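You operate a simulated robot arm through the tools that you are given. There is no shell and no other tool. Be economical: measure what you need, move in short steps, check, and stop when the job is done.

Carry out the task below with a simulated robot arm. There is one attempt and no reset: what you move stays moved.

Task
Switch the sewing machine off and put pack No 50 away.
Fine: work lamp off too; machine off before the small clear guard goes down; the pack goes in the open wooden drawer; shut it; the other packs stay out. Set down upright: what you pick out.
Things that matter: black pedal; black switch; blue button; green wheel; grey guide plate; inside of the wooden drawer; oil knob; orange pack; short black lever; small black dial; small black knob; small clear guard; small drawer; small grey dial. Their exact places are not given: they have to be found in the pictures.

It is judged by the outcome, as a careful person would: the job done as asked, and still so three seconds after it is handed in. It fails if anything else is knocked over, pushed out of place, dropped, spilled or broken.

Robot
A 7-joint arm with a fingered hand on a trunk, on a base that drives. Base frame: it is fixed to the floor where the robot stands at the start and does not move with it; the origin is under the middle of the robot, x ahead of it, y to its left, z up. Readings come in m, degrees, newtons and seconds.
With the tool pointing down near the work surface it reaches from about 0.32 to 0.72 m from the robot's upright axis, wherever it stands. Its first joint turns from -166.0 to 166.0 degrees. Places, roughly: black pedal [0.5, 0.1, 0.1]; black switch [0.5, 0, 0.7]; blue button [0.5, -0.1, 0.7]; green wheel [0.7, -0.1, 1]; grey guide plate [0.7, 0.2, 0.8]; inside of the wooden drawer [0.4, 0.5, 0.6]; oil knob [0.7, 0, 1]; short black lever [0.7, 0.5, 1]; small black dial [0.7, 0, 1]; small black knob [0.6, 0.2, 0.8]; small clear guard [0.6, 0.4, 0.9]; small drawer [0.5, 0.3, 0.7]; small grey dial [0.7, 0.4, 1]; small olive door [0.7, -0.1, 0.8]; small orange knob [0.7, 0.3, 1]; teal lever [0.6, 0, 0.9]. Payload 4 kg.
Tool frame: the origin (TCP) lies between the finger pads and is the grasp point; the fingertips stand 0.026 m ahead of it; z points along the fingers, y is the line along which they close. Largest opening 0.148 m; the body of the gripper starts 0.073 m behind the TCP. The gripper is a hand of 3 fingers: y runs from the thumb to the fingers, the wrist lies at [0, 0, -0.239] in the tool frame.
Orientation is told as [roll, pitch, yaw] about the base's x, y, z axes, in that order, counted from this pose: with the fingers straight down and closing along the base's y, the tool's x points along the base's -x, its y along +y and its z along -z.

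Tools
- The arm moves only by the tool nudge_tool. Its argument "motion" is a list that holds one entry, the list of rows, each a list of 6 numbers: the shift along the tool's x, y, z in units of 50 mm (1.0 is 50 mm), then the turn, a rotation vector about the tool's x, y, z in units of 5 degrees (1.0 is 5 degrees). In form: [[[tx, ty, tz, ax, ay, az], ...]]. A call has 1 to 8 rows; each row shifts and turns the commanded pose from where the row before left it, along the tool's axes as they then stand. A call with a number of a shift or a turn outside -1 to 1 is refused whole. A row lasts 0.2 s, in which the tool goes at most 0.05 m and 8.6 degrees; a call with a longer step from one row to the next is refused whole. A pose out of reach is approached as far as the arm can. The call stops where the force on the tool passes 40 N (or 10 N more than at its start, if that is more) or the arm is blocked; 0.2 s more then pass. In this call time passes only in rows, and 0.2 s behind the last. It gives the time, the measured TCP pose, the force on the tool (base axes), the opening and the grip force at its end, in the units of the frame above (readings bear some noise), with the torque about the TCP (base axes, N m) and any sound that the robot's microphone picked up, and new pictures: "views" is both (left out), scene, wrist or none.
- Cameras (640 x 400 px; columns grow to the right, rows downward): "scene" is now at [0.0162, 0.1374, 1.5459]; the picture's right is [-0.19, -0.98, 0.00], its down [-0.76, 0.15, -0.63] and it looks along [0.62, -0.12, -0.78] (base axes); focal length 244 px, centre (320, 200). "wrist" rides on the gripper at [0.068, -0.039, -0.09] in the tool frame; the picture's right is [0.50, 0.87, 0.00], its down [-0.66, 0.38, -0.65] and it looks along [-0.57, 0.33, 0.76] (tool axes); focal length 222 px, centre (320, 200).
- move_column(by): slides the trunk up (or, below 0, down) by that many m; the arm and the scene camera ride with it, the base frame stays. It gives what a move gives, with no picture.
- drive_base(legs): drives the robot by 1 to 6 legs, each [ahead, left, turn to the left] in m, m and degrees, along the robot's own axes; the way and the turn of a leg run together, so that a leg with both is an arc; at most 1.5 m and 180 degrees a leg. The arm and the cameras ride along, it lands a little off, and it stops where it bumps. It gives what a move gives, and a new picture of the scene camera.
- finger_targets(finger1, finger2, thumb_bend): sets how far each is bent, from 0 (flat) to 1 (curled in); at 0.3 the hand is open as for a grip, at 0.7 the pads meet at the TCP. One left out holds its place. A second passes; each finger stops where it meets its share of the squeeze, and holds until it gets a number again. It is the only way to open and close the hand. It gives what a move gives, with no picture; readings hold the bend of each and the force on the fingers (four entries, about 0 where the hand has none), thumb and palm.
- aim_head(pan, tilt): turns the head with the scene camera to pan (to the left, within 155 degrees either way) and tilt (down, from -29 to 69), counted from straight ahead of the robot. It gives what a move gives, and a new picture of the scene camera.
- pixel_to_xyz(camera, pixels): for up to 12 pixels [column, row] of the newest picture of that camera ("zoom" is the newest enlarged one), the place [x, y, z] in the base frame of the surface seen there, good to about 0.003 m. No time passes.
- enlarge(camera, box): a new picture of the part [left, top, right, bottom] of that camera's present view, enlarged. No time passes.
- job_done(): hands the job in; it is judged then, once.

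Go step by step. Measure first, check grasps and placings, and put right what went wrong. The budget is 80 turns and 260 pictures, counting those below and the enlarged ones. Unless the task says otherwise, let go and move clear before handing in, and close with one line.

The tools are called by a JSON object that holds its "name" and its "arguments". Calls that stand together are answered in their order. nudge_tool: Moves the arm, as the interface text tells. Its arguments: {"type":"object","properties":{"motion":{"type":"array"},"views":{"type":"string","enum":["both","scene","wrist","none"]}},"required":["motion"]} The other tools are called the same way: move_column (by) slides the trunk up or down; finger_targets (finger1, finger2, thumb_bend) moves the fingers one by one; drive_base (legs) drives the base; aim_head (pan, tilt) turns the head that bears the scene camera; pixel_to_xyz (camera, pixels) gives the place of the surface under pixels of a picture; enlarge (camera, box) takes an enlarged picture of a part of a camera's view; job_done () hands the job in.

At the start:

```text
time_s: 0.0
ee_pos: [0.3219, 0.2022, 1.2131]
tool_rot: [0.0, 0.0, 0.1]
force: [0.2, -0.7, -0.6]
moment: [-0.01, -0.02, 0.02]
width: 0.1483
grasp_force: 0.0
shape: jaw
bend: [0.3, 0.3, 0.3]
finger forces: [0.0, 0.1, 0.0, 0.1, 0.1, 0.0]
trunk travel left (down, up): [-0.525, 0.065]
robot x, y, heading: [-0.003, -0.0003, 0.0]
head pan, tilt: [-11.0, 51.1]
```

scene: 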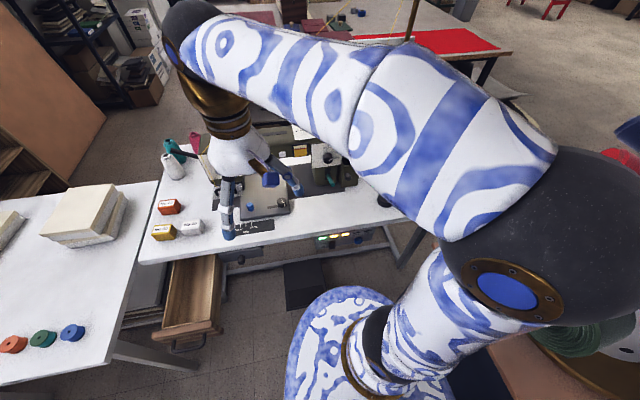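
wrist: 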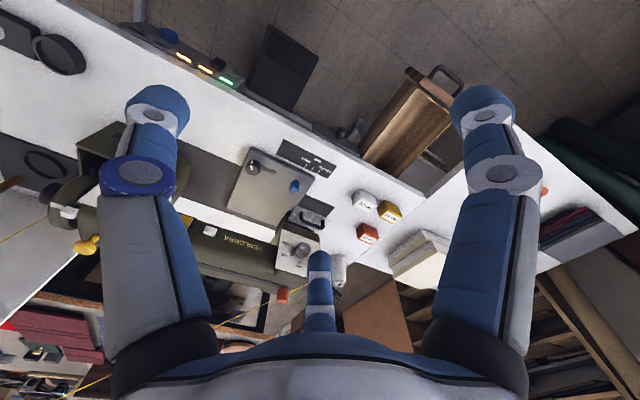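

The arm hides part of the machine; packs are near (165,208), (162,232), (190,228) in the scene picture, the drawer near (195,290). I enlarge to look at details.

{"name": "enlarge", "arguments": {"camera": "scene", "box": [130, 120, 290, 260]}}

{"name": "enlarge", "arguments": {"camera": "scene", "box": [220, 110, 420, 260]}}

{"name": "enlarge", "arguments": {"camera": "wrist", "box": [200, 120, 440, 300]}}

{"name": "enlarge", "arguments": {"camera": "wrist", "box": [0, 0, 320, 220]}}

```text
2.86 times, centred on (210, 190) of scene
```

zoom: 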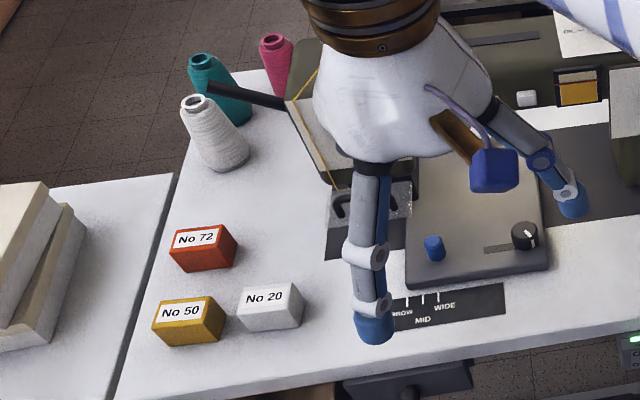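

```text
2.67 times, centred on (320, 185) of scene
```

zoom: 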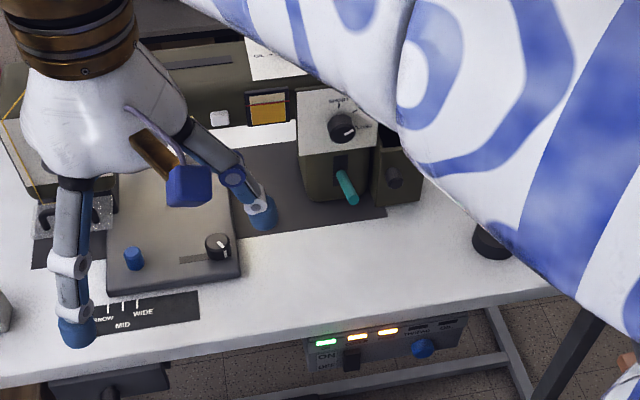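

```text
2.22 times, centred on (320, 210) of wrist
```

zoom: 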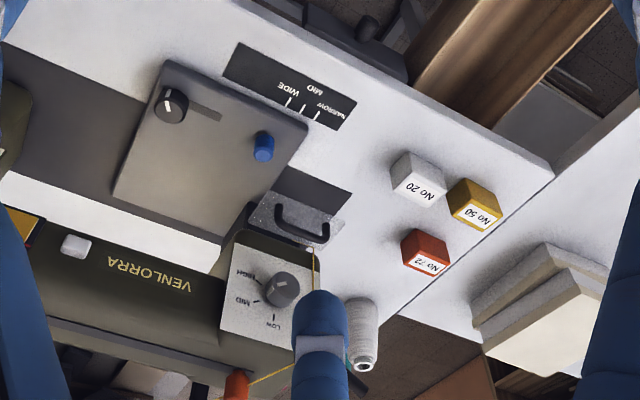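

```text
1.82 times, centred on (160, 110) of wrist
```

zoom: 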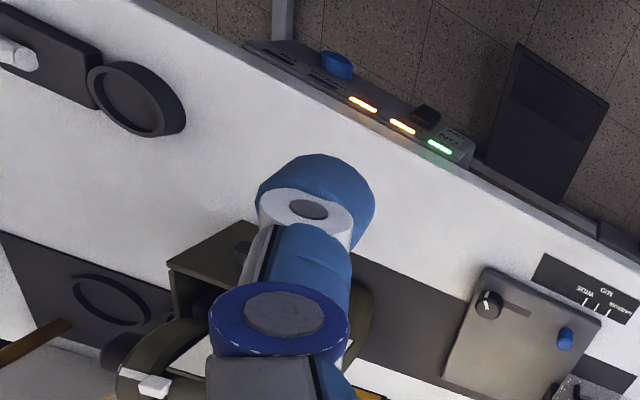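

The control box with lights is at scene (345,238). I enlarge it and the wooden drawer, and look at the scene from other angles.

{"name": "enlarge", "arguments": {"camera": "scene", "box": [300, 220, 400, 260]}}

{"name": "enlarge", "arguments": {"camera": "scene", "box": [140, 240, 300, 360]}}

{"name": "pixel_to_xyz", "arguments": {"camera": "scene", "pixels": [[168, 208], [163, 232], [190, 228], [346, 239], [379, 239], [190, 290], [205, 325], [217, 258], [180, 345], [335, 236], [365, 234], [240, 250]]}}

{"name": "aim_head", "arguments": {"pan": 5, "tilt": 40}}

```text
6.40 times, centred on (350, 240) of scene
```

zoom: 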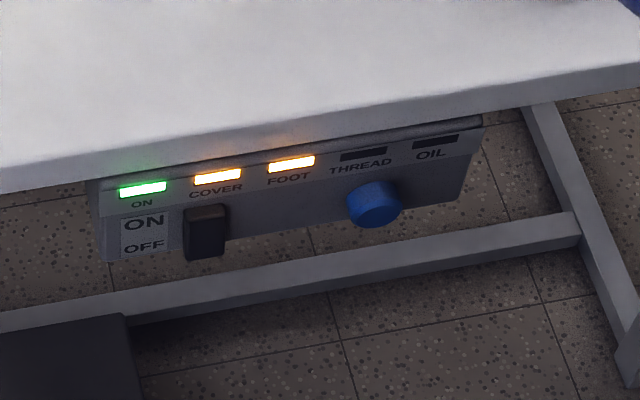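

```text
3.33 times, centred on (220, 300) of scene
```

zoom: 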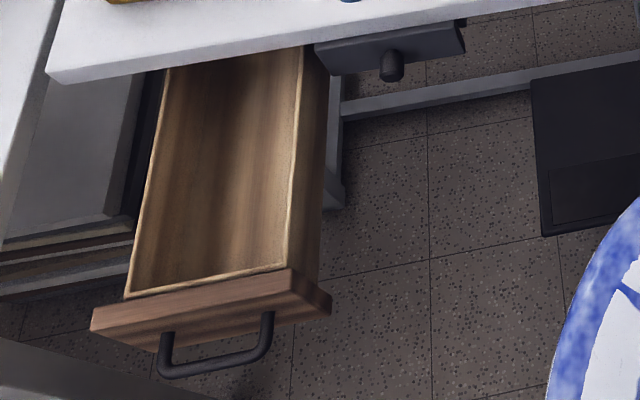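

```text
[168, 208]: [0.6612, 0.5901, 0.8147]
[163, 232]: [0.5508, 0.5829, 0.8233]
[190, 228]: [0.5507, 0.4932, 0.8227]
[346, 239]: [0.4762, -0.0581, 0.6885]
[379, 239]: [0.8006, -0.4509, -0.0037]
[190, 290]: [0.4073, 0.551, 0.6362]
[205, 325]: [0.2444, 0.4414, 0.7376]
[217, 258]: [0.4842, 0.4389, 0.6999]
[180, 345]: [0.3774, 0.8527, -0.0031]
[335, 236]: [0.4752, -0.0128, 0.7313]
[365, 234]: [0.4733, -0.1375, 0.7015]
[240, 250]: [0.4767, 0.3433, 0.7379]
```

```text
time_s: 0.8
ee_pos: [0.3212, 0.2026, 1.2125]
tool_rot: [0.0, 0.0, -0.1]
force: [0.2, 0.1, -0.7]
moment: [-0.02, 0.02, 0.0]
width: 0.1476
grasp_force: 0.0
shape: jaw
bend: [0.3, 0.3, 0.3]
finger forces: [0.1, 0.0, 0.1, 0.0, 0.0, 0.1]
trunk travel left (down, up): [-0.525, 0.065]
robot x, y, heading: [-0.0019, -0.0032, 0.2]
head pan, tilt: [5.0, 40.0]
```

scene: 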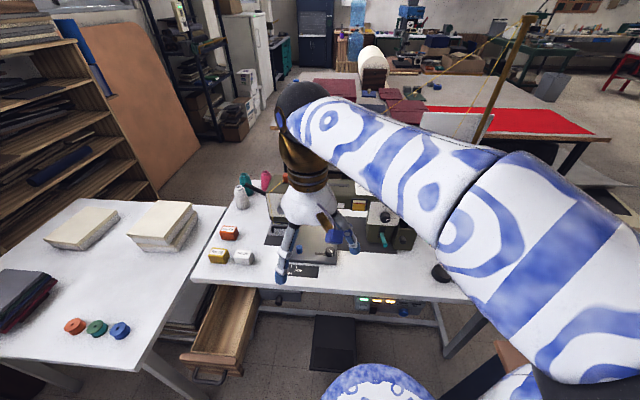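

COVER and FOOT lights are lit along with ON. I look closer at the machine parts to find the lamp control.

{"name": "enlarge", "arguments": {"camera": "scene", "box": [340, 180, 440, 260]}}

{"name": "enlarge", "arguments": {"camera": "scene", "box": [200, 150, 340, 280]}}

{"name": "enlarge", "arguments": {"camera": "wrist", "box": [60, 170, 320, 330]}}

```text
5.00 times, centred on (390, 220) of scene
```

zoom: 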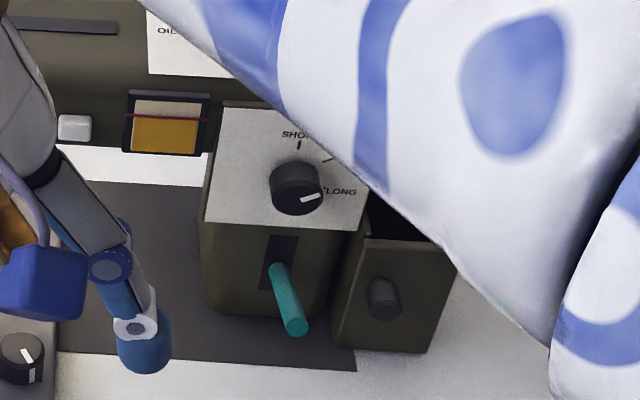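

```text
3.08 times, centred on (270, 215) of scene
```

zoom: 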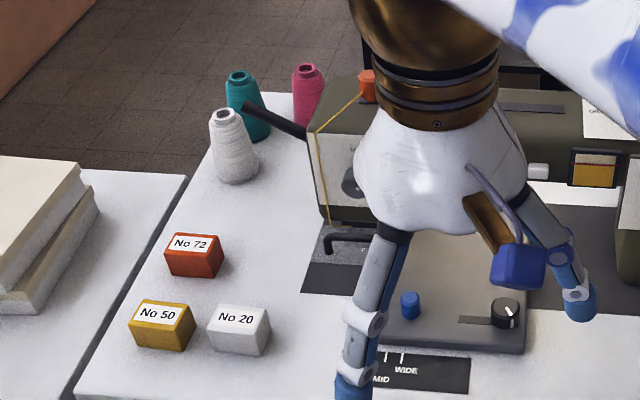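

```text
2.46 times, centred on (190, 250) of wrist
```

zoom: 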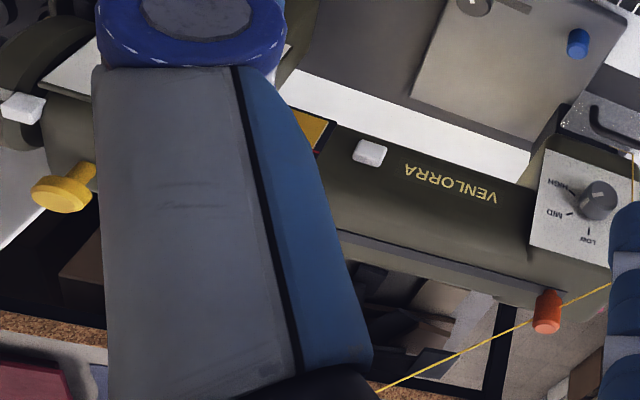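

A small white rocker by "VENLORRA" looks like the lamp switch. I move the hand right to clear the view.

{"name": "nudge_tool", "arguments": {"motion": [[[0, -1, 0, 0, 0, 0], [0, -1, 0, 0, 0, 0], [0, -1, 0, 0, 0, 0], [0, -1, 0, 0, 0, 0], [0, -1, 0, 0, 0, 0], [0, -1, 0, 0, 0, 0], [0, -1, 0, 0, 0, 0], [0, -1, 0, 0, 0, 0]]], "views": "both"}}

```text
time_s: 2.6
ee_pos: [0.3208, -0.1979, 1.2104]
tool_rot: [0.0, 0.0, 0.1]
force: [-0.1, 0.2, -0.6]
moment: [-0.01, -0.01, 0.0]
width: 0.148
grasp_force: 0.1
shape: jaw
bend: [0.3, 0.3, 0.3]
finger forces: [0.1, 0.0, 0.0, 0.0, 0.1, 0.0]
trunk travel left (down, up): [-0.525, 0.065]
robot x, y, heading: [0.0024, -0.0012, 0.1]
head pan, tilt: [5.0, 40.0]
```

scene: 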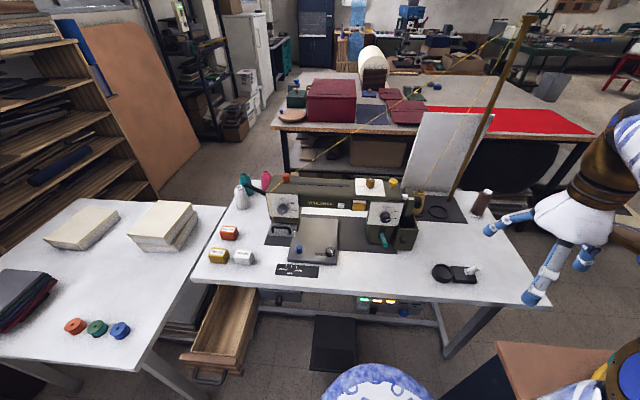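
wrist: 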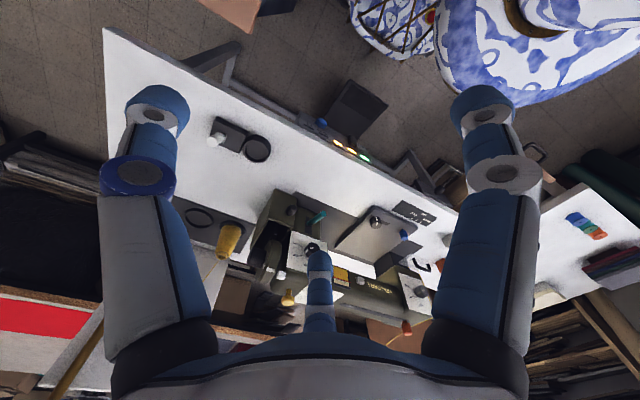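

The machine is now in clear view around (340,215). I enlarge it in parts.

{"name": "enlarge", "arguments": {"camera": "scene", "box": [255, 165, 345, 225]}}

{"name": "enlarge", "arguments": {"camera": "scene", "box": [335, 165, 440, 255]}}

{"name": "enlarge", "arguments": {"camera": "scene", "box": [225, 205, 345, 285]}}

{"name": "enlarge", "arguments": {"camera": "scene", "box": [260, 280, 440, 380]}}

```text
6.67 times, centred on (300, 195) of scene
```

zoom: 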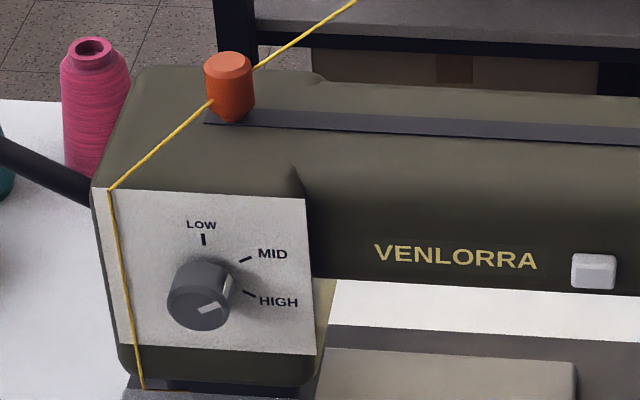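

```text
4.44 times, centred on (388, 210) of scene
```

zoom: 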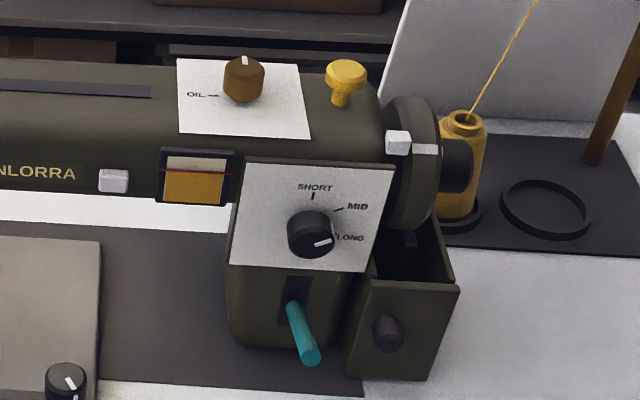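

```text
5.00 times, centred on (285, 245) of scene
```

zoom: 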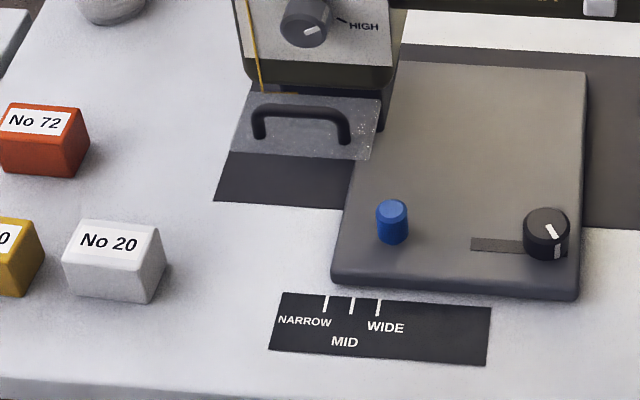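

```text
3.56 times, centred on (350, 330) of scene
```

zoom: 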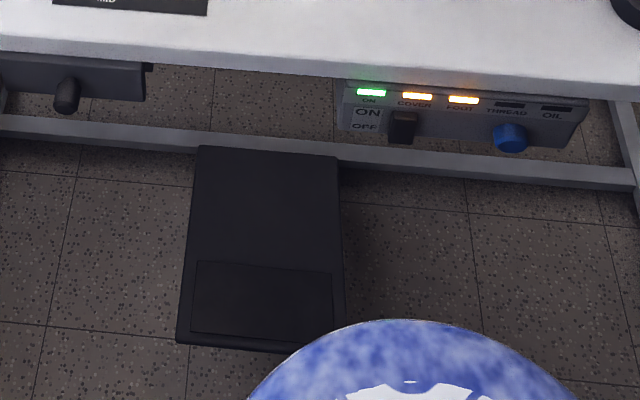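

I measure the main points: white button, guard, switch box, table edge, packs, drawer.

{"name": "pixel_to_xyz", "arguments": {"camera": "scene", "pixels": [[342, 206], [281, 226], [276, 231], [297, 230], [220, 256], [245, 258], [230, 233], [275, 263], [320, 281], [235, 320], [210, 350], [213, 375]]}}

{"name": "pixel_to_xyz", "arguments": {"camera": "scene", "pixels": [[361, 292], [364, 300], [364, 306], [364, 310], [364, 315], [364, 319], [403, 311], [366, 290], [350, 285], [278, 298], [284, 210], [262, 290]]}}

{"name": "move_column", "arguments": {"by": -0.4}}

{"name": "aim_head", "arguments": {"pan": 0, "tilt": 35}}

{"name": "enlarge", "arguments": {"camera": "scene", "box": [280, 200, 440, 300]}}

```text
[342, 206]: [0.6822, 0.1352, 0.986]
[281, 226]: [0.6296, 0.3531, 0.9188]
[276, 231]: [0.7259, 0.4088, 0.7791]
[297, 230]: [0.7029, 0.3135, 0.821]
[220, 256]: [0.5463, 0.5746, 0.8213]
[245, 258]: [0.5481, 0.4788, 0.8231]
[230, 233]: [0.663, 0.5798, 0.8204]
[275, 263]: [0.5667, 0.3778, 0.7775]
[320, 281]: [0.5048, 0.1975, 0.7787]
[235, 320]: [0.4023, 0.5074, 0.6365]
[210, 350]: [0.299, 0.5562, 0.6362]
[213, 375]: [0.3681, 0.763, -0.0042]
```

```text
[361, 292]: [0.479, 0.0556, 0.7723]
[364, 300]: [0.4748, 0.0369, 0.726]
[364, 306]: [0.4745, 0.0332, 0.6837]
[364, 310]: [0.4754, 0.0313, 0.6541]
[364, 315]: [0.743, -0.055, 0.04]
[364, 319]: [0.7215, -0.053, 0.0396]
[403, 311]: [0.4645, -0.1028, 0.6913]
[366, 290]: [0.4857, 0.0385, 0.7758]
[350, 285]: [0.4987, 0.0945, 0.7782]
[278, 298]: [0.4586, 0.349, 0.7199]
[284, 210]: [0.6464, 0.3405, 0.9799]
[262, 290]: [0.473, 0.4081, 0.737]
```

```text
time_s: 6.4
ee_pos: [0.3225, -0.1974, 0.811]
tool_rot: [0.0, 0.0, 0.0]
force: [-0.1, -0.2, 0.1]
moment: [0.02, -0.01, 0.0]
width: 0.1476
grasp_force: 0.0
shape: jaw
bend: [0.3, 0.3, 0.3]
finger forces: [0.1, 0.1, 0.1, 0.1, 0.1, 0.0]
trunk travel left (down, up): [-0.125, 0.465]
robot x, y, heading: [-0.0023, -0.0033, 0.1]
head pan, tilt: [5.0, 40.0]
```

```text
time_s: 7.1
ee_pos: [0.3217, -0.1974, 0.8103]
tool_rot: [0.0, -0.1, -0.1]
force: [-0.8, -0.5, 0.4]
moment: [-0.03, -0.01, 0.0]
width: 0.1479
grasp_force: 0.0
shape: jaw
bend: [0.3, 0.3, 0.3]
finger forces: [0.0, 0.1, 0.0, 0.0, 0.1, 0.0]
trunk travel left (down, up): [-0.125, 0.465]
robot x, y, heading: [0.0014, 0.0002, 0.2]
head pan, tilt: [0.0, 35.0]
```

scene: 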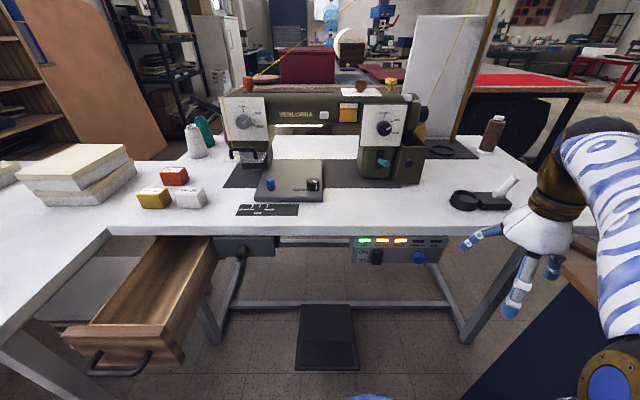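

```text
4.00 times, centred on (360, 250) of scene
```

zoom: 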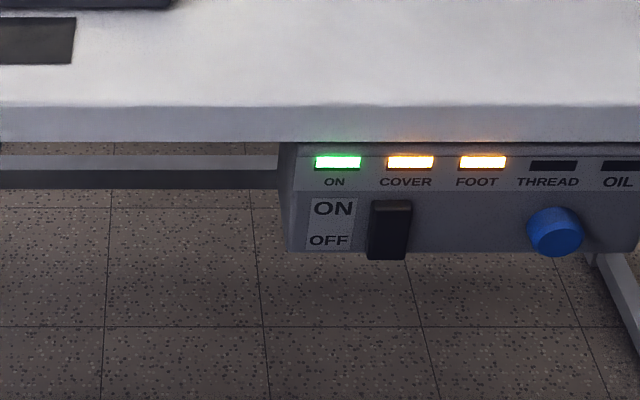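

{"name": "enlarge", "arguments": {"camera": "scene", "box": [355, 235, 403, 265]}}

{"name": "enlarge", "arguments": {"camera": "scene", "box": [210, 70, 340, 190]}}

{"name": "enlarge", "arguments": {"camera": "scene", "box": [220, 75, 290, 170]}}

{"name": "pixel_to_xyz", "arguments": {"camera": "scene", "pixels": [[376, 253], [376, 261], [376, 265], [376, 249], [362, 262], [363, 235], [325, 115], [154, 192], [154, 202], [190, 202], [175, 178], [103, 370]]}}

```text
13.33 times, centred on (379, 250) of scene
```

zoom: 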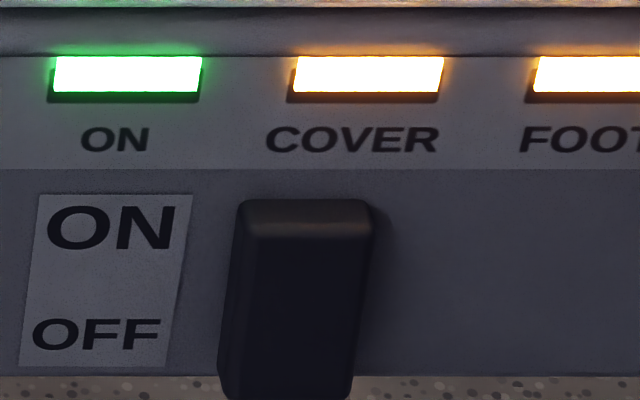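

```text
3.33 times, centred on (275, 130) of scene
```

zoom: 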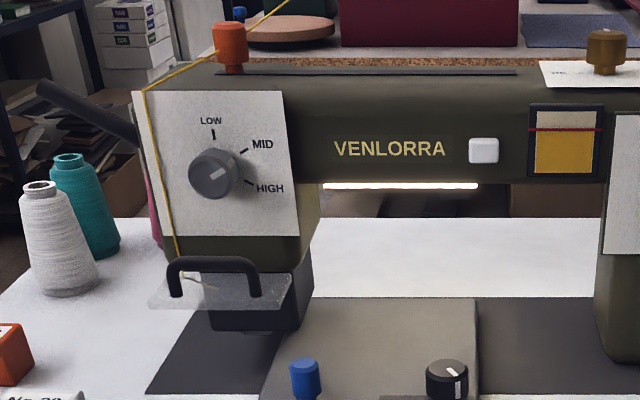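

```text
4.21 times, centred on (255, 122) of scene
```

zoom: 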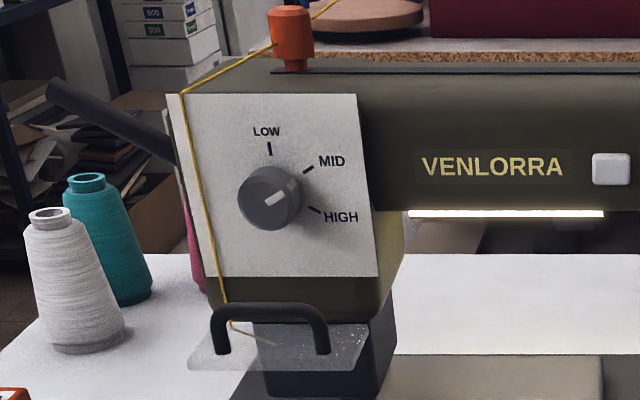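

```text
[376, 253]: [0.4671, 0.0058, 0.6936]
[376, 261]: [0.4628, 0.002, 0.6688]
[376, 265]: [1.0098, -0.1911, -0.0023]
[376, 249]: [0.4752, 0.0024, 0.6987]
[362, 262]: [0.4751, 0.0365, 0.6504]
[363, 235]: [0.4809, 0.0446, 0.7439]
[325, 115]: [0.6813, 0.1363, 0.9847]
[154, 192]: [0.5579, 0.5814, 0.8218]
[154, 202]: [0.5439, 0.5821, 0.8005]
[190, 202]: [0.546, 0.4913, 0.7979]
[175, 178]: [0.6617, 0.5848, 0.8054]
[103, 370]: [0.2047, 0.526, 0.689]
```

The rocker's lower half stands out (x 0.463 vs 0.467), so pressing it low (z≈0.668) should give OFF; the LED strip under the arm is the lamp and the white button beside it its switch. I look behind and right before backing up.

{"name": "aim_head", "arguments": {"pan": -60, "tilt": 45}}

{"name": "aim_head", "arguments": {"pan": -145, "tilt": 45}}

{"name": "aim_head", "arguments": {"pan": 145, "tilt": 45}}

```text
time_s: 8.4
ee_pos: [0.3214, -0.1966, 0.809]
tool_rot: [-0.1, 0.0, 0.0]
force: [0.5, -0.4, 0.7]
moment: [0.0, 0.02, 0.01]
width: 0.1478
grasp_force: 0.1
shape: jaw
bend: [0.3, 0.3, 0.3]
finger forces: [0.0, 0.0, 0.0, 0.0, 0.0, 0.0]
trunk travel left (down, up): [-0.125, 0.465]
robot x, y, heading: [0.0008, -0.0, -0.1]
head pan, tilt: [-60.0, 45.0]
```

scene: 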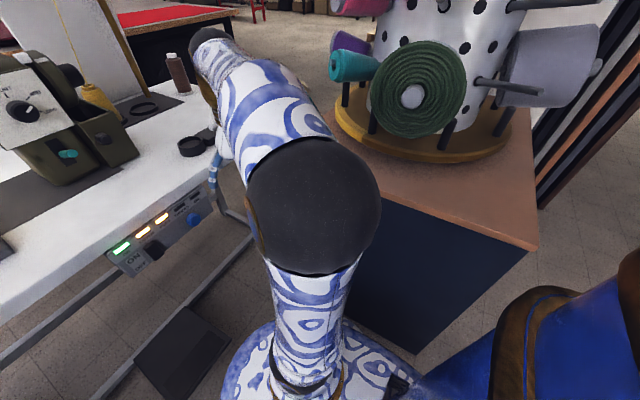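

```text
time_s: 10.0
ee_pos: [0.3214, -0.197, 0.811]
tool_rot: [0.1, 0.0, 0.0]
force: [-0.9, -0.4, -0.3]
moment: [0.01, -0.01, 0.04]
width: 0.148
grasp_force: 0.0
shape: jaw
bend: [0.3, 0.3, 0.3]
finger forces: [0.0, 0.0, 0.0, 0.0, 0.0, 0.1]
trunk travel left (down, up): [-0.125, 0.465]
robot x, y, heading: [-0.0011, 0.001, -0.0]
head pan, tilt: [-145.0, 45.0]
```

scene: 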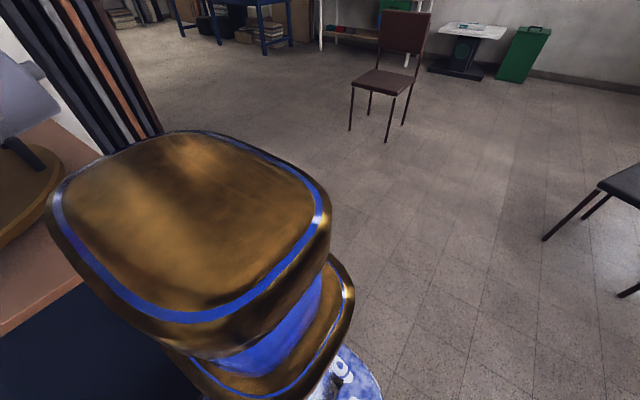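

```text
time_s: 13.9
ee_pos: [0.3205, -0.1974, 0.8109]
tool_rot: [0.1, -0.1, 0.0]
force: [-0.6, 0.1, -0.3]
moment: [-0.01, -0.01, -0.04]
width: 0.1479
grasp_force: 0.0
shape: jaw
bend: [0.3, 0.3, 0.3]
finger forces: [0.1, 0.1, 0.0, 0.0, 0.0, 0.0]
trunk travel left (down, up): [-0.125, 0.465]
robot x, y, heading: [0.0006, -0.0029, 0.1]
head pan, tilt: [145.0, 45.0]
```

scene: 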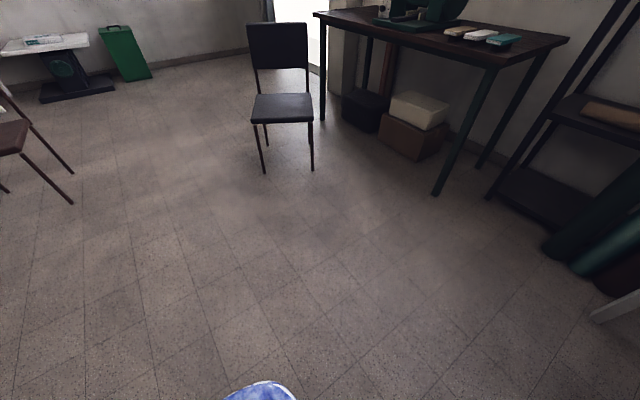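

Behind is free; the desk and spool rack are close at the right near the elbow. I bring the hand back to the middle, then back up.

{"name": "nudge_tool", "arguments": {"motion": [[[0, 1, 0, 0, 0, 0], [0, 1, 0, 0, 0, 0], [0, 1, 0, 0, 0, 0], [0, 1, 0, 0, 0, 0], [0, 1, 0, 0, 0, 0], [0, 1, 0, 0, 0, 0]]], "views": "none"}}

{"name": "aim_head", "arguments": {"pan": -60, "tilt": 45}}

```text
time_s: 15.3
ee_pos: [0.3205, 0.1033, 0.8127]
tool_rot: [-0.1, 0.0, 0.0]
force: [0.4, 0.1, 1.4]
moment: [-0.02, 0.03, 0.03]
width: 0.1478
grasp_force: 0.0
shape: jaw
bend: [0.3, 0.3, 0.3]
finger forces: [0.1, 0.1, 0.0, 0.0, 0.0, 0.1]
trunk travel left (down, up): [-0.125, 0.465]
robot x, y, heading: [-0.0001, -0.0013, 0.2]
head pan, tilt: [145.0, 45.0]
```

```text
time_s: 18.3
ee_pos: [0.3187, 0.1031, 0.8128]
tool_rot: [-0.1, 0.1, -0.1]
force: [-0.7, -0.3, -0.7]
moment: [0.02, -0.02, 0.02]
width: 0.1476
grasp_force: 0.1
shape: jaw
bend: [0.3, 0.3, 0.3]
finger forces: [0.0, 0.0, 0.1, 0.1, 0.0, 0.0]
trunk travel left (down, up): [-0.125, 0.465]
robot x, y, heading: [-0.0005, -0.0015, -0.1]
head pan, tilt: [-60.0, 45.0]
```

scene: 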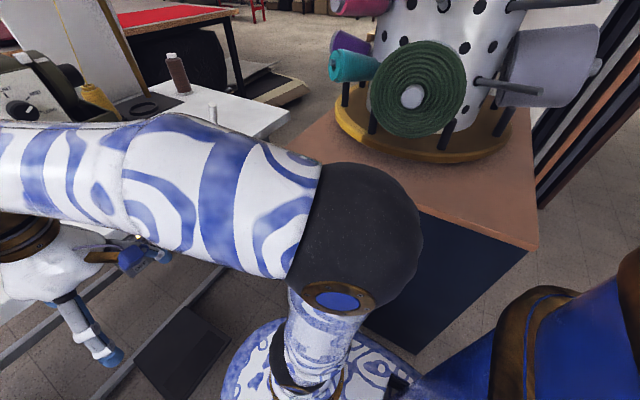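

Checking the distance of the elbow from the green wool at (410,95).

{"name": "pixel_to_xyz", "arguments": {"camera": "scene", "pixels": [[410, 95], [380, 190], [420, 130], [300, 180], [500, 235], [340, 66], [460, 90], [600, 60]]}}

```text
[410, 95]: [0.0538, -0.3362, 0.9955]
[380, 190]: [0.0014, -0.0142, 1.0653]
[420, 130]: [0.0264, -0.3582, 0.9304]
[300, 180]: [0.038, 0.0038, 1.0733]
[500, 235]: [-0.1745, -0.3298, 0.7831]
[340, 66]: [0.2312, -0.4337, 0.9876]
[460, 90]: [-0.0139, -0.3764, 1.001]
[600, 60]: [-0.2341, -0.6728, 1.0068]
```

Rack is 0.3 m to the right. I back up 0.4 m and a touch left, then look ahead.

{"name": "drive_base", "arguments": {"legs": [[-0.4, 0.08, 0]]}}

{"name": "aim_head", "arguments": {"pan": 10, "tilt": 25}}

```text
time_s: 20.9
ee_pos: [-0.0819, 0.185, 0.8126]
tool_rot: [0.1, 0.0, -0.1]
force: [-0.1, 0.0, -0.3]
moment: [-0.04, 0.0, 0.01]
width: 0.1479
grasp_force: 0.1
shape: jaw
bend: [0.3, 0.3, 0.3]
finger forces: [0.0, 0.1, 0.0, 0.0, 0.0, 0.1]
trunk travel left (down, up): [-0.125, 0.465]
robot x, y, heading: [-0.404, 0.0782, 0.1]
head pan, tilt: [-60.0, 45.0]
```

scene: 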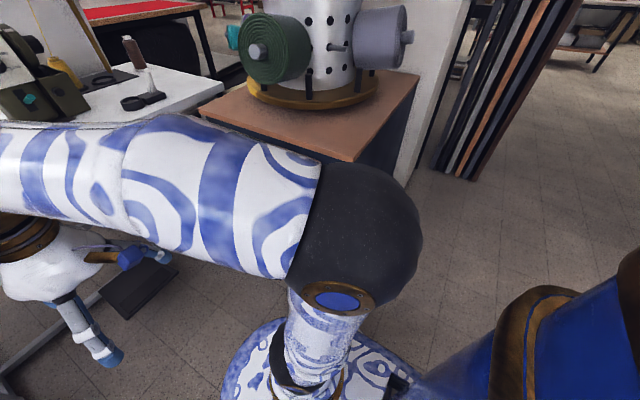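

```text
time_s: 22.3
ee_pos: [-0.0804, 0.1838, 0.8129]
tool_rot: [0.0, 0.0, 0.0]
force: [-0.3, 1.3, -0.5]
moment: [0.03, 0.01, -0.01]
width: 0.1477
grasp_force: 0.0
shape: jaw
bend: [0.3, 0.3, 0.3]
finger forces: [0.1, 0.0, 0.1, 0.0, 0.0, 0.1]
trunk travel left (down, up): [-0.125, 0.465]
robot x, y, heading: [-0.4013, 0.0833, -0.0]
head pan, tilt: [10.0, 25.0]
```

scene: 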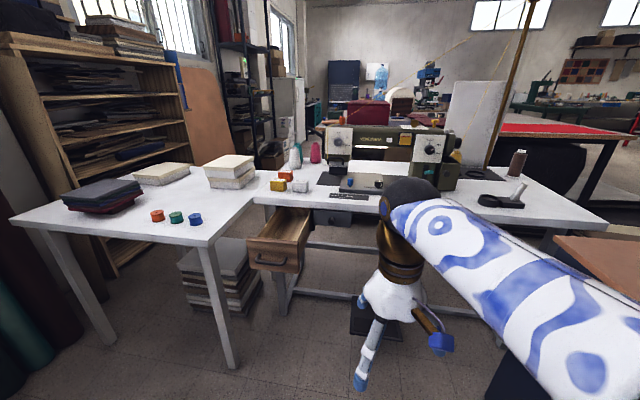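

Now I close the fingers to a point and bring the hand forward, then turn it level.

{"name": "finger_targets", "arguments": {"finger1": 0.7, "finger2": 0.7, "thumb_bend": 0.7}}

{"name": "nudge_tool", "arguments": {"motion": [[[-0.8, -0.5, 0, 0, 0, 0], [-0.8, -0.5, 0, 0, 0, 0], [-0.8, -0.5, 0, 0, 0, 0], [-0.8, -0.5, 0, 0, 0, 0], [-0.8, -0.5, 0, 0, 0, 0], [-0.8, -0.5, 0, 0, 0, 0], [-0.8, -0.5, 0, 0, 0, 0], [-0.8, 0, 0, 0, 0, 0]]], "views": "none"}}

{"name": "nudge_tool", "arguments": {"motion": [[[0, 0, 0, 0, -1, 0], [0, 0, 0, 0, -1, 0], [0, 0, 0, 0, -1, 0], [0, 0, 0, 0, -1, 0], [0, 0, 0, 0, -1, 0], [0, 0, 0, 0, -1, 0], [0, 0, 0, 0, -1, 0], [0, 0, 0, 0, -1, 0]]], "views": "none"}}

{"name": "nudge_tool", "arguments": {"motion": [[[0, 0, 0, 0, -1, 0], [0, 0, 0, 0, -1, 0], [0, 0, 0, 0, -1, 0], [0, 0, 0, 0, -1, 0], [0, 0, 0, 0, -1, 0], [0, 0, 0, 0, -1, 0], [0, 0, 0, 0, -1, 0], [0, 0, 0, 0, -1, 0]]], "views": "both"}}

```text
time_s: 23.3
ee_pos: [-0.0819, 0.1837, 0.8129]
tool_rot: [0.0, 0.1, 0.0]
force: [-0.5, 0.5, -0.2]
moment: [-0.03, -0.01, -0.01]
width: 0.0003
grasp_force: 0.0
shape: fingers
bend: [0.69, 0.69, 0.7]
finger forces: [0.0, 0.0, 0.0, 0.0, 0.0, 0.0]
trunk travel left (down, up): [-0.125, 0.465]
robot x, y, heading: [-0.3993, 0.0793, 0.2]
head pan, tilt: [10.0, 25.0]
```

```text
time_s: 25.1
ee_pos: [0.2132, 0.0059, 0.8087]
tool_rot: [0.0, 0.0, -0.1]
force: [-0.3, 0.0, 0.5]
moment: [0.02, -0.02, -0.02]
width: 0.0002
grasp_force: 0.1
shape: fingers
bend: [0.69, 0.69, 0.7]
finger forces: [0.0, 0.0, 0.1, 0.1, 0.1, 0.0]
out of reach, approached as far as the arm can: row 8
trunk travel left (down, up): [-0.125, 0.465]
robot x, y, heading: [-0.4018, 0.081, -0.3]
head pan, tilt: [10.0, 25.0]
```

```text
time_s: 26.9
ee_pos: [0.2138, 0.0072, 0.8083]
tool_rot: [0.0, -40.0, -0.1]
force: [0.0, 0.3, -1.2]
moment: [0.0, 0.0, -0.02]
width: 0.0
grasp_force: 0.0
shape: fingers
bend: [0.69, 0.69, 0.7]
finger forces: [0.0, 0.1, 0.0, 0.0, 0.1, 0.0]
trunk travel left (down, up): [-0.125, 0.465]
robot x, y, heading: [-0.4039, 0.0833, 0.0]
head pan, tilt: [10.0, 25.0]
```

```text
time_s: 28.7
ee_pos: [0.2144, 0.0063, 0.8085]
tool_rot: [-0.1, -62.6, -0.1]
force: [0.4, 0.7, 1.1]
moment: [0.03, -0.04, -0.01]
width: 0.0
grasp_force: 0.0
shape: fingers
bend: [0.69, 0.69, 0.7]
finger forces: [0.1, 0.1, 0.0, 0.1, 0.1, 0.0]
out of reach, approached as far as the arm can: row 6, 7, 8
trunk travel left (down, up): [-0.125, 0.465]
robot x, y, heading: [-0.4011, 0.0823, -0.1]
head pan, tilt: [10.0, 25.0]
```

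scene: 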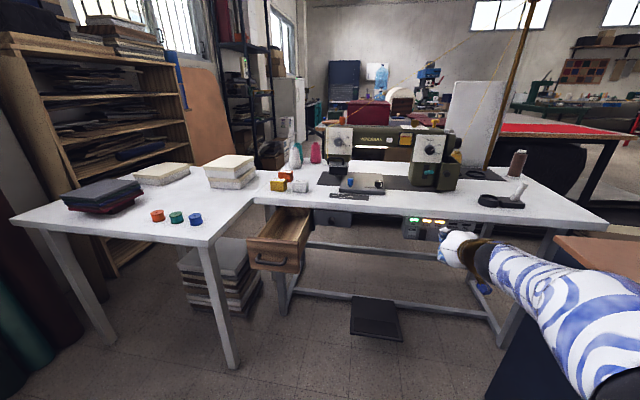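
wrist: 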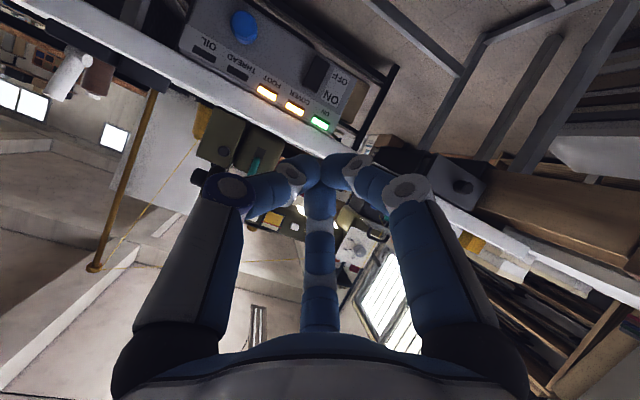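

The wrist stops at about 62° tilt, which is good enough to press. I lower the trunk so the fingertips come to z≈0.67 and move ahead.

{"name": "move_column", "arguments": {"by": -0.12}}

{"name": "nudge_tool", "arguments": {"motion": [[[-0.46, 0, 0.888, 0, 0, 0], [-0.46, 0, 0.888, 0, 0, 0]]], "views": "none"}}

```text
time_s: 30.2
ee_pos: [0.215, 0.0067, 0.6882]
tool_rot: [0.0, -62.5, 0.0]
force: [-0.6, -0.4, 0.5]
moment: [-0.04, 0.02, 0.0]
width: 0.0
grasp_force: 0.0
shape: fingers
bend: [0.69, 0.69, 0.7]
finger forces: [0.1, 0.0, 0.0, 0.1, 0.0, 0.0]
trunk travel left (down, up): [-0.005, 0.585]
robot x, y, heading: [-0.4003, 0.0853, -0.1]
head pan, tilt: [10.0, 25.0]
```

```text
time_s: 30.8
ee_pos: [0.3135, 0.0066, 0.687]
tool_rot: [-0.1, -62.6, 0.0]
force: [-0.5, 0.9, -0.6]
moment: [0.02, 0.0, -0.03]
width: 0.0001
grasp_force: 0.0
shape: fingers
bend: [0.69, 0.69, 0.7]
finger forces: [0.0, 0.0, 0.1, 0.0, 0.0, 0.0]
trunk travel left (down, up): [-0.005, 0.585]
robot x, y, heading: [-0.3985, 0.08, -0.2]
head pan, tilt: [10.0, 25.0]
```

{"name": "nudge_tool", "arguments": {"motion": [[[-0.27, -0.02, 0.65, 0, 0, 0], [-0.27, -0.02, 0.65, 0, 0, 0], [-0.27, -0.02, 0.65, 0, 0, 0]]], "views": "both"}}

{"name": "enlarge", "arguments": {"camera": "wrist", "box": [200, 60, 440, 240]}}

{"name": "enlarge", "arguments": {"camera": "scene", "box": [380, 190, 500, 270]}}

```text
time_s: 31.6
ee_pos: [0.4198, 0.0041, 0.6802]
tool_rot: [0.0, -62.5, 0.0]
force: [-0.1, 0.6, 0.7]
moment: [0.01, 0.0, 0.04]
width: 0.0001
grasp_force: 0.0
shape: fingers
bend: [0.69, 0.69, 0.7]
finger forces: [0.0, 0.0, 0.0, 0.0, 0.0, 0.0]
trunk travel left (down, up): [-0.005, 0.585]
robot x, y, heading: [-0.3991, 0.0825, 0.1]
head pan, tilt: [10.0, 25.0]
```

scene: 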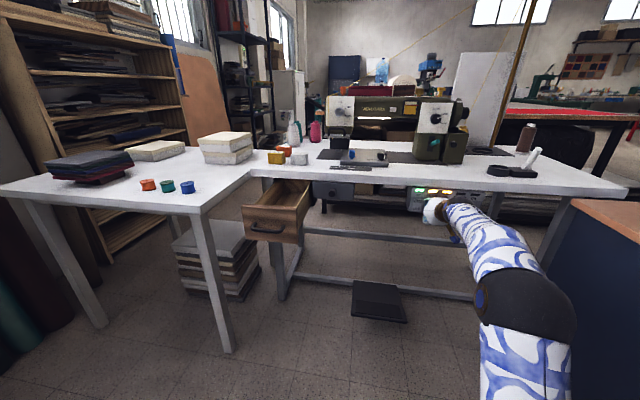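
wrist: 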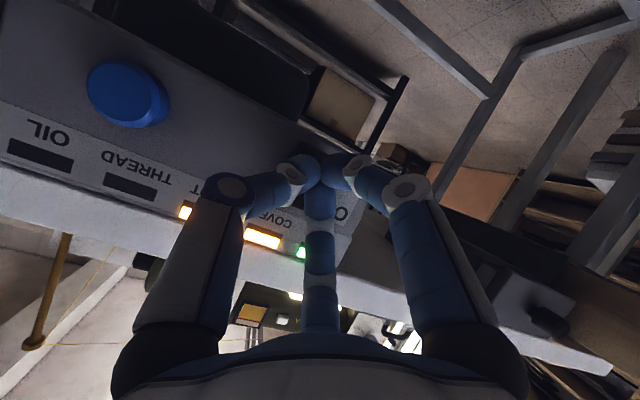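

```text
2.22 times, centred on (320, 150) of wrist
```

zoom: 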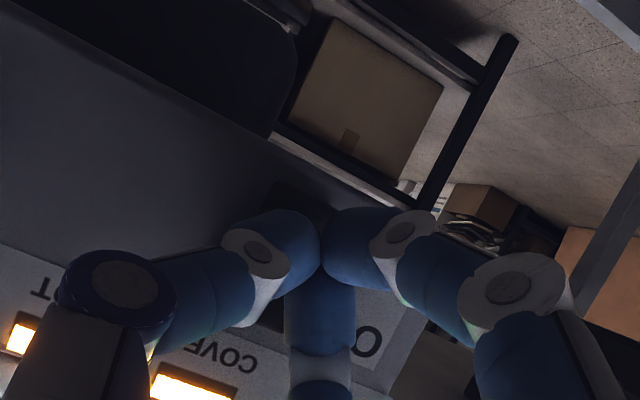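

```text
5.00 times, centred on (440, 230) of scene
```

zoom: 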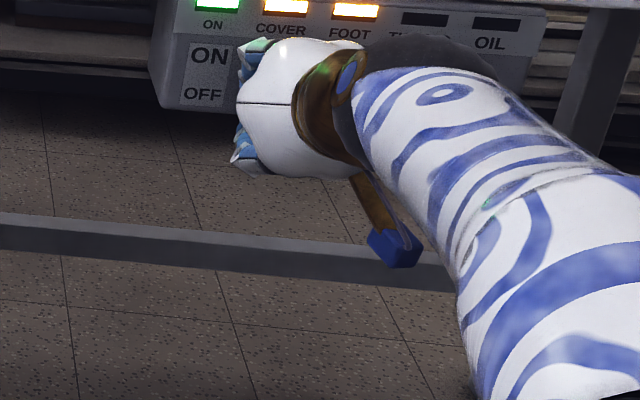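

The fingertips hang just before the lower half of the rocker. I press ahead in small steps.

{"name": "nudge_tool", "arguments": {"motion": [[[-0.092, 0, 0.178, 0, 0, 0], [-0.092, 0, 0.178, 0, 0, 0], [-0.092, 0, 0.178, 0, 0, 0]]], "views": "scene"}}

{"name": "enlarge", "arguments": {"camera": "scene", "box": [380, 170, 500, 250]}}

```text
time_s: 32.3
ee_pos: [0.4383, 0.0014, 0.6778]
tool_rot: [-0.1, -62.0, -0.1]
force: [-23.5, -0.1, 2.6]
moment: [-0.02, 0.05, -0.06]
width: 0.0
grasp_force: 15.8
shape: fingers
bend: [0.68, 0.72, 0.72]
finger forces: [0.1, 14.4, 0.1, 0.1, 18.5, 0.0]
trunk travel left (down, up): [-0.005, 0.585]
robot x, y, heading: [-0.3994, 0.0832, -0.1]
head pan, tilt: [10.0, 25.0]
stopped in row 3: the force on the tool passed its limit at 52 N (the readings are from after the stop); the commanded pose is now the measured one
```

scene: 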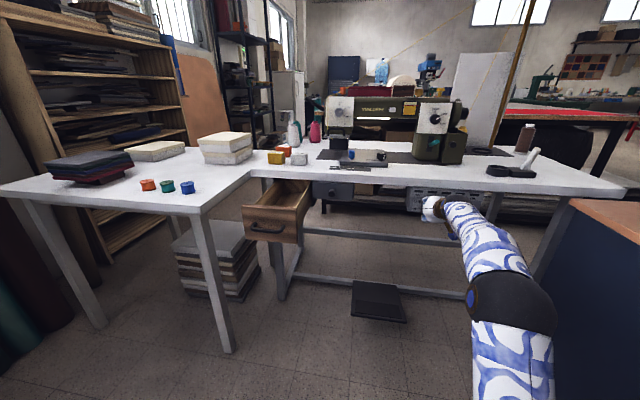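

```text
5.00 times, centred on (440, 210) of scene
```

zoom: 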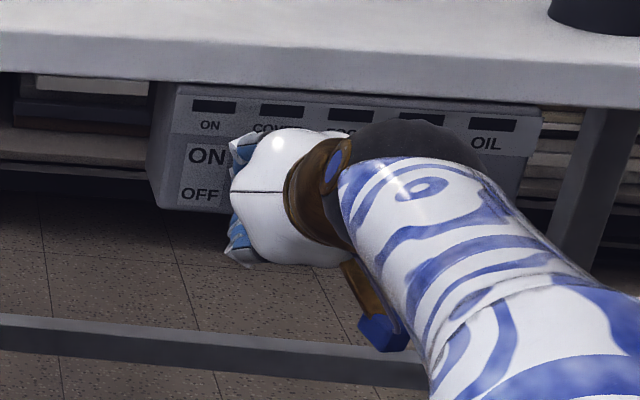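

All panel lights are out: the machine is off. I back the hand off and raise the trunk to reach the lamp button.

{"name": "nudge_tool", "arguments": {"motion": [[[0.46, 0, -0.88, 0, 0, 0], [0.46, 0, -0.88, 0, 0, 0], [0.46, 0, -0.88, 0, 0, 0], [0.46, 0, -0.88, 0, 0, 0]]], "views": "none"}}

{"name": "move_column", "arguments": {"by": 0.35}}

{"name": "nudge_tool", "arguments": {"motion": [[[0, 0.68, 0, 0, 0, 0], [0, 0.68, 0, 0, 0, 0], [0, 0.68, 0, 0, 0, 0], [0, 0.68, 0, 0, 0, 0]]], "views": "none"}}

{"name": "drive_base", "arguments": {"legs": [[0.3, 0, 0]]}}

```text
time_s: 33.3
ee_pos: [0.2418, 0.0017, 0.6753]
tool_rot: [-0.1, -61.9, 0.0]
force: [0.0, 0.4, 0.1]
moment: [-0.01, -0.01, -0.02]
width: 0.0003
grasp_force: 0.1
shape: fingers
bend: [0.69, 0.7, 0.7]
finger forces: [0.1, 0.0, 0.0, 0.0, 0.0, 0.0]
trunk travel left (down, up): [-0.005, 0.585]
robot x, y, heading: [-0.4023, 0.082, -0.4]
head pan, tilt: [10.0, 25.0]
```

```text
time_s: 36.7
ee_pos: [0.2417, 0.0009, 1.026]
tool_rot: [-0.2, -62.0, -0.2]
force: [0.2, -0.1, -0.1]
moment: [-0.02, 0.02, -0.02]
width: 0.0005
grasp_force: 0.1
shape: fingers
bend: [0.69, 0.7, 0.7]
finger forces: [0.0, 0.0, 0.1, 0.0, 0.0, 0.0]
trunk travel left (down, up): [-0.355, 0.235]
robot x, y, heading: [-0.4012, 0.085, -0.1]
head pan, tilt: [10.0, 25.0]
```

```text
time_s: 37.7
ee_pos: [0.242, 0.1206, 1.0258]
tool_rot: [-0.1, -61.9, -1.7]
force: [-0.2, 13.9, -0.2]
moment: [-0.57, -0.02, -1.14]
width: 0.0002
grasp_force: 0.0
shape: fingers
bend: [0.69, 0.7, 0.7]
finger forces: [0.0, 0.0, 0.0, 0.0, 0.1, 0.0]
trunk travel left (down, up): [-0.355, 0.235]
robot x, y, heading: [-0.4017, 0.0787, 0.1]
head pan, tilt: [10.0, 25.0]
```

```text
time_s: 39.7
ee_pos: [0.5396, 0.1373, 1.0263]
tool_rot: [-0.1, -61.9, -0.1]
force: [-0.8, 0.2, 0.2]
moment: [-0.03, 0.02, -0.01]
width: 0.0001
grasp_force: 0.0
shape: fingers
bend: [0.69, 0.7, 0.7]
finger forces: [0.0, 0.0, 0.0, 0.0, 0.1, 0.0]
trunk travel left (down, up): [-0.355, 0.235]
robot x, y, heading: [-0.1009, 0.0764, -0.1]
head pan, tilt: [10.0, 25.0]
```

scene: 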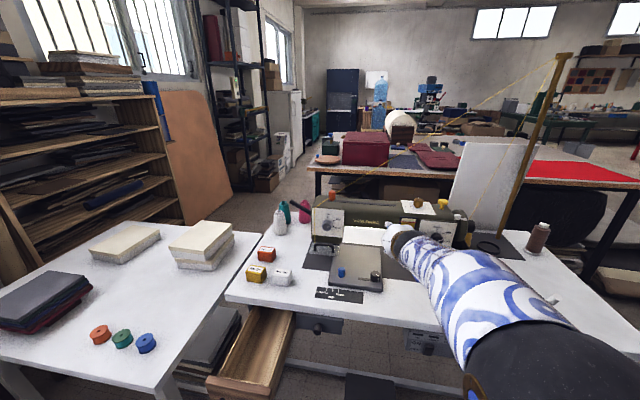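

Now I lower the tool 29 mm and move ahead to just before the button.

{"name": "nudge_tool", "arguments": {"motion": [[[0.51, 0, 0.27, 0, 0, 0], [-0.42, 0, 0.8, 0, 0, 0], [-0.26, 0, 0.48, 0, 0, 0]]], "views": "both"}}

{"name": "enlarge", "arguments": {"camera": "wrist", "box": [200, 60, 440, 240]}}

{"name": "enlarge", "arguments": {"camera": "scene", "box": [300, 180, 460, 290]}}

```text
time_s: 40.5
ee_pos: [0.613, 0.1379, 0.9975]
tool_rot: [-0.1, -61.9, -0.1]
force: [0.1, 0.1, 0.4]
moment: [0.0, 0.0, 0.0]
width: 0.0002
grasp_force: 0.1
shape: fingers
bend: [0.69, 0.7, 0.7]
finger forces: [0.1, 0.0, 0.1, 0.0, 0.1, 0.1]
trunk travel left (down, up): [-0.355, 0.235]
robot x, y, heading: [-0.1025, 0.0831, 0.1]
head pan, tilt: [10.0, 25.0]
```

scene: 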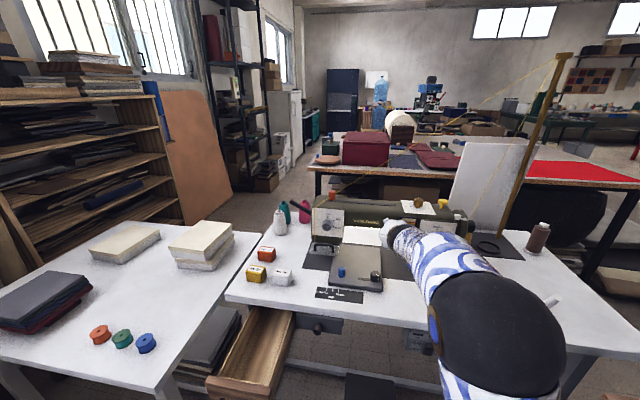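
wrist: 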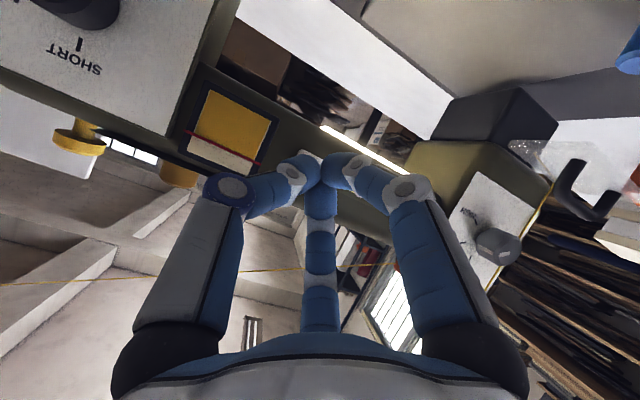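

```text
2.22 times, centred on (320, 150) of wrist
```

zoom: 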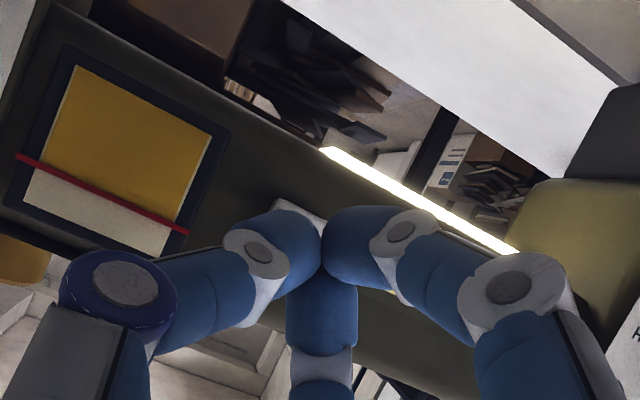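

```text
3.64 times, centred on (380, 235) of scene
```

zoom: 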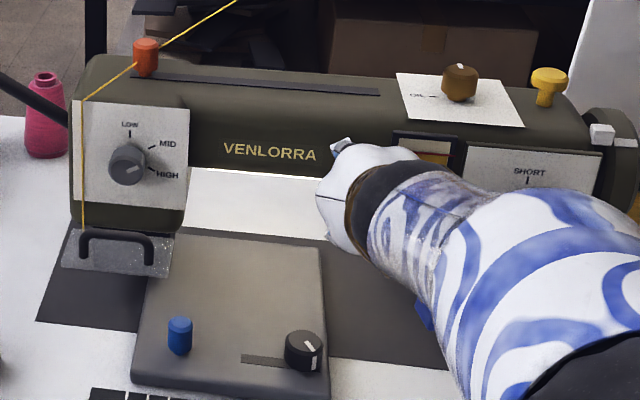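

The LED strip is still lit; fingertips are ~4 cm before the button. I press ahead slowly.

{"name": "nudge_tool", "arguments": {"motion": [[[-0.28, 0, 0.53, 0, 0, 0], [-0.092, 0, 0.178, 0, 0, 0], [-0.092, 0, 0.178, 0, 0, 0], [-0.092, 0, 0.178, 0, 0, 0]]], "views": "wrist"}}

{"name": "enlarge", "arguments": {"camera": "wrist", "box": [200, 60, 440, 240]}}

```text
time_s: 41.5
ee_pos: [0.6674, 0.1349, 0.9992]
tool_rot: [-0.2, -61.8, -0.1]
force: [-35.7, -1.9, -2.2]
moment: [0.0, 0.27, -0.15]
width: 0.0008
grasp_force: 22.4
shape: fingers
bend: [0.68, 0.72, 0.71]
finger forces: [0.0, 19.8, 0.1, 0.0, 25.8, 0.0]
trunk travel left (down, up): [-0.355, 0.235]
robot x, y, heading: [-0.1023, 0.0813, -0.3]
head pan, tilt: [10.0, 25.0]
heard: click
```

wrist: 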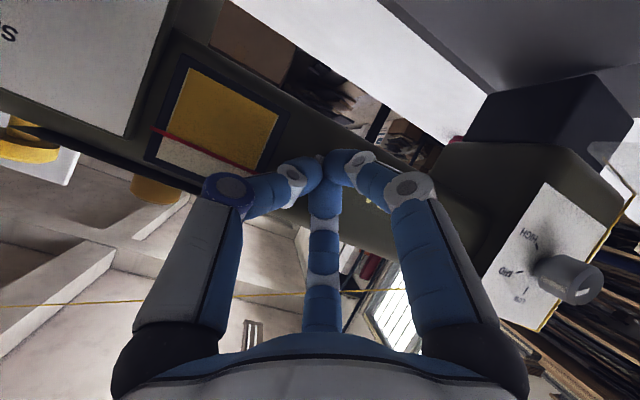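

```text
2.22 times, centred on (320, 150) of wrist
```

zoom: 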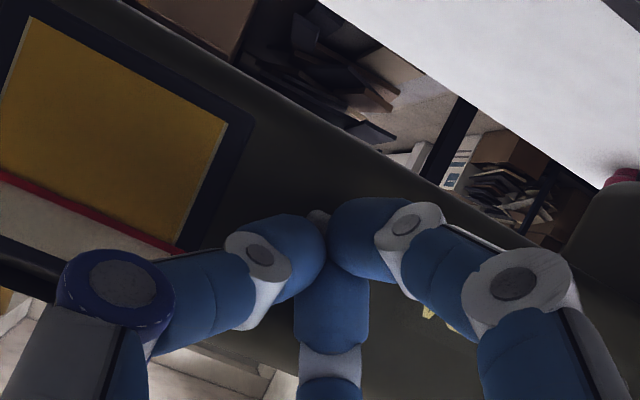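

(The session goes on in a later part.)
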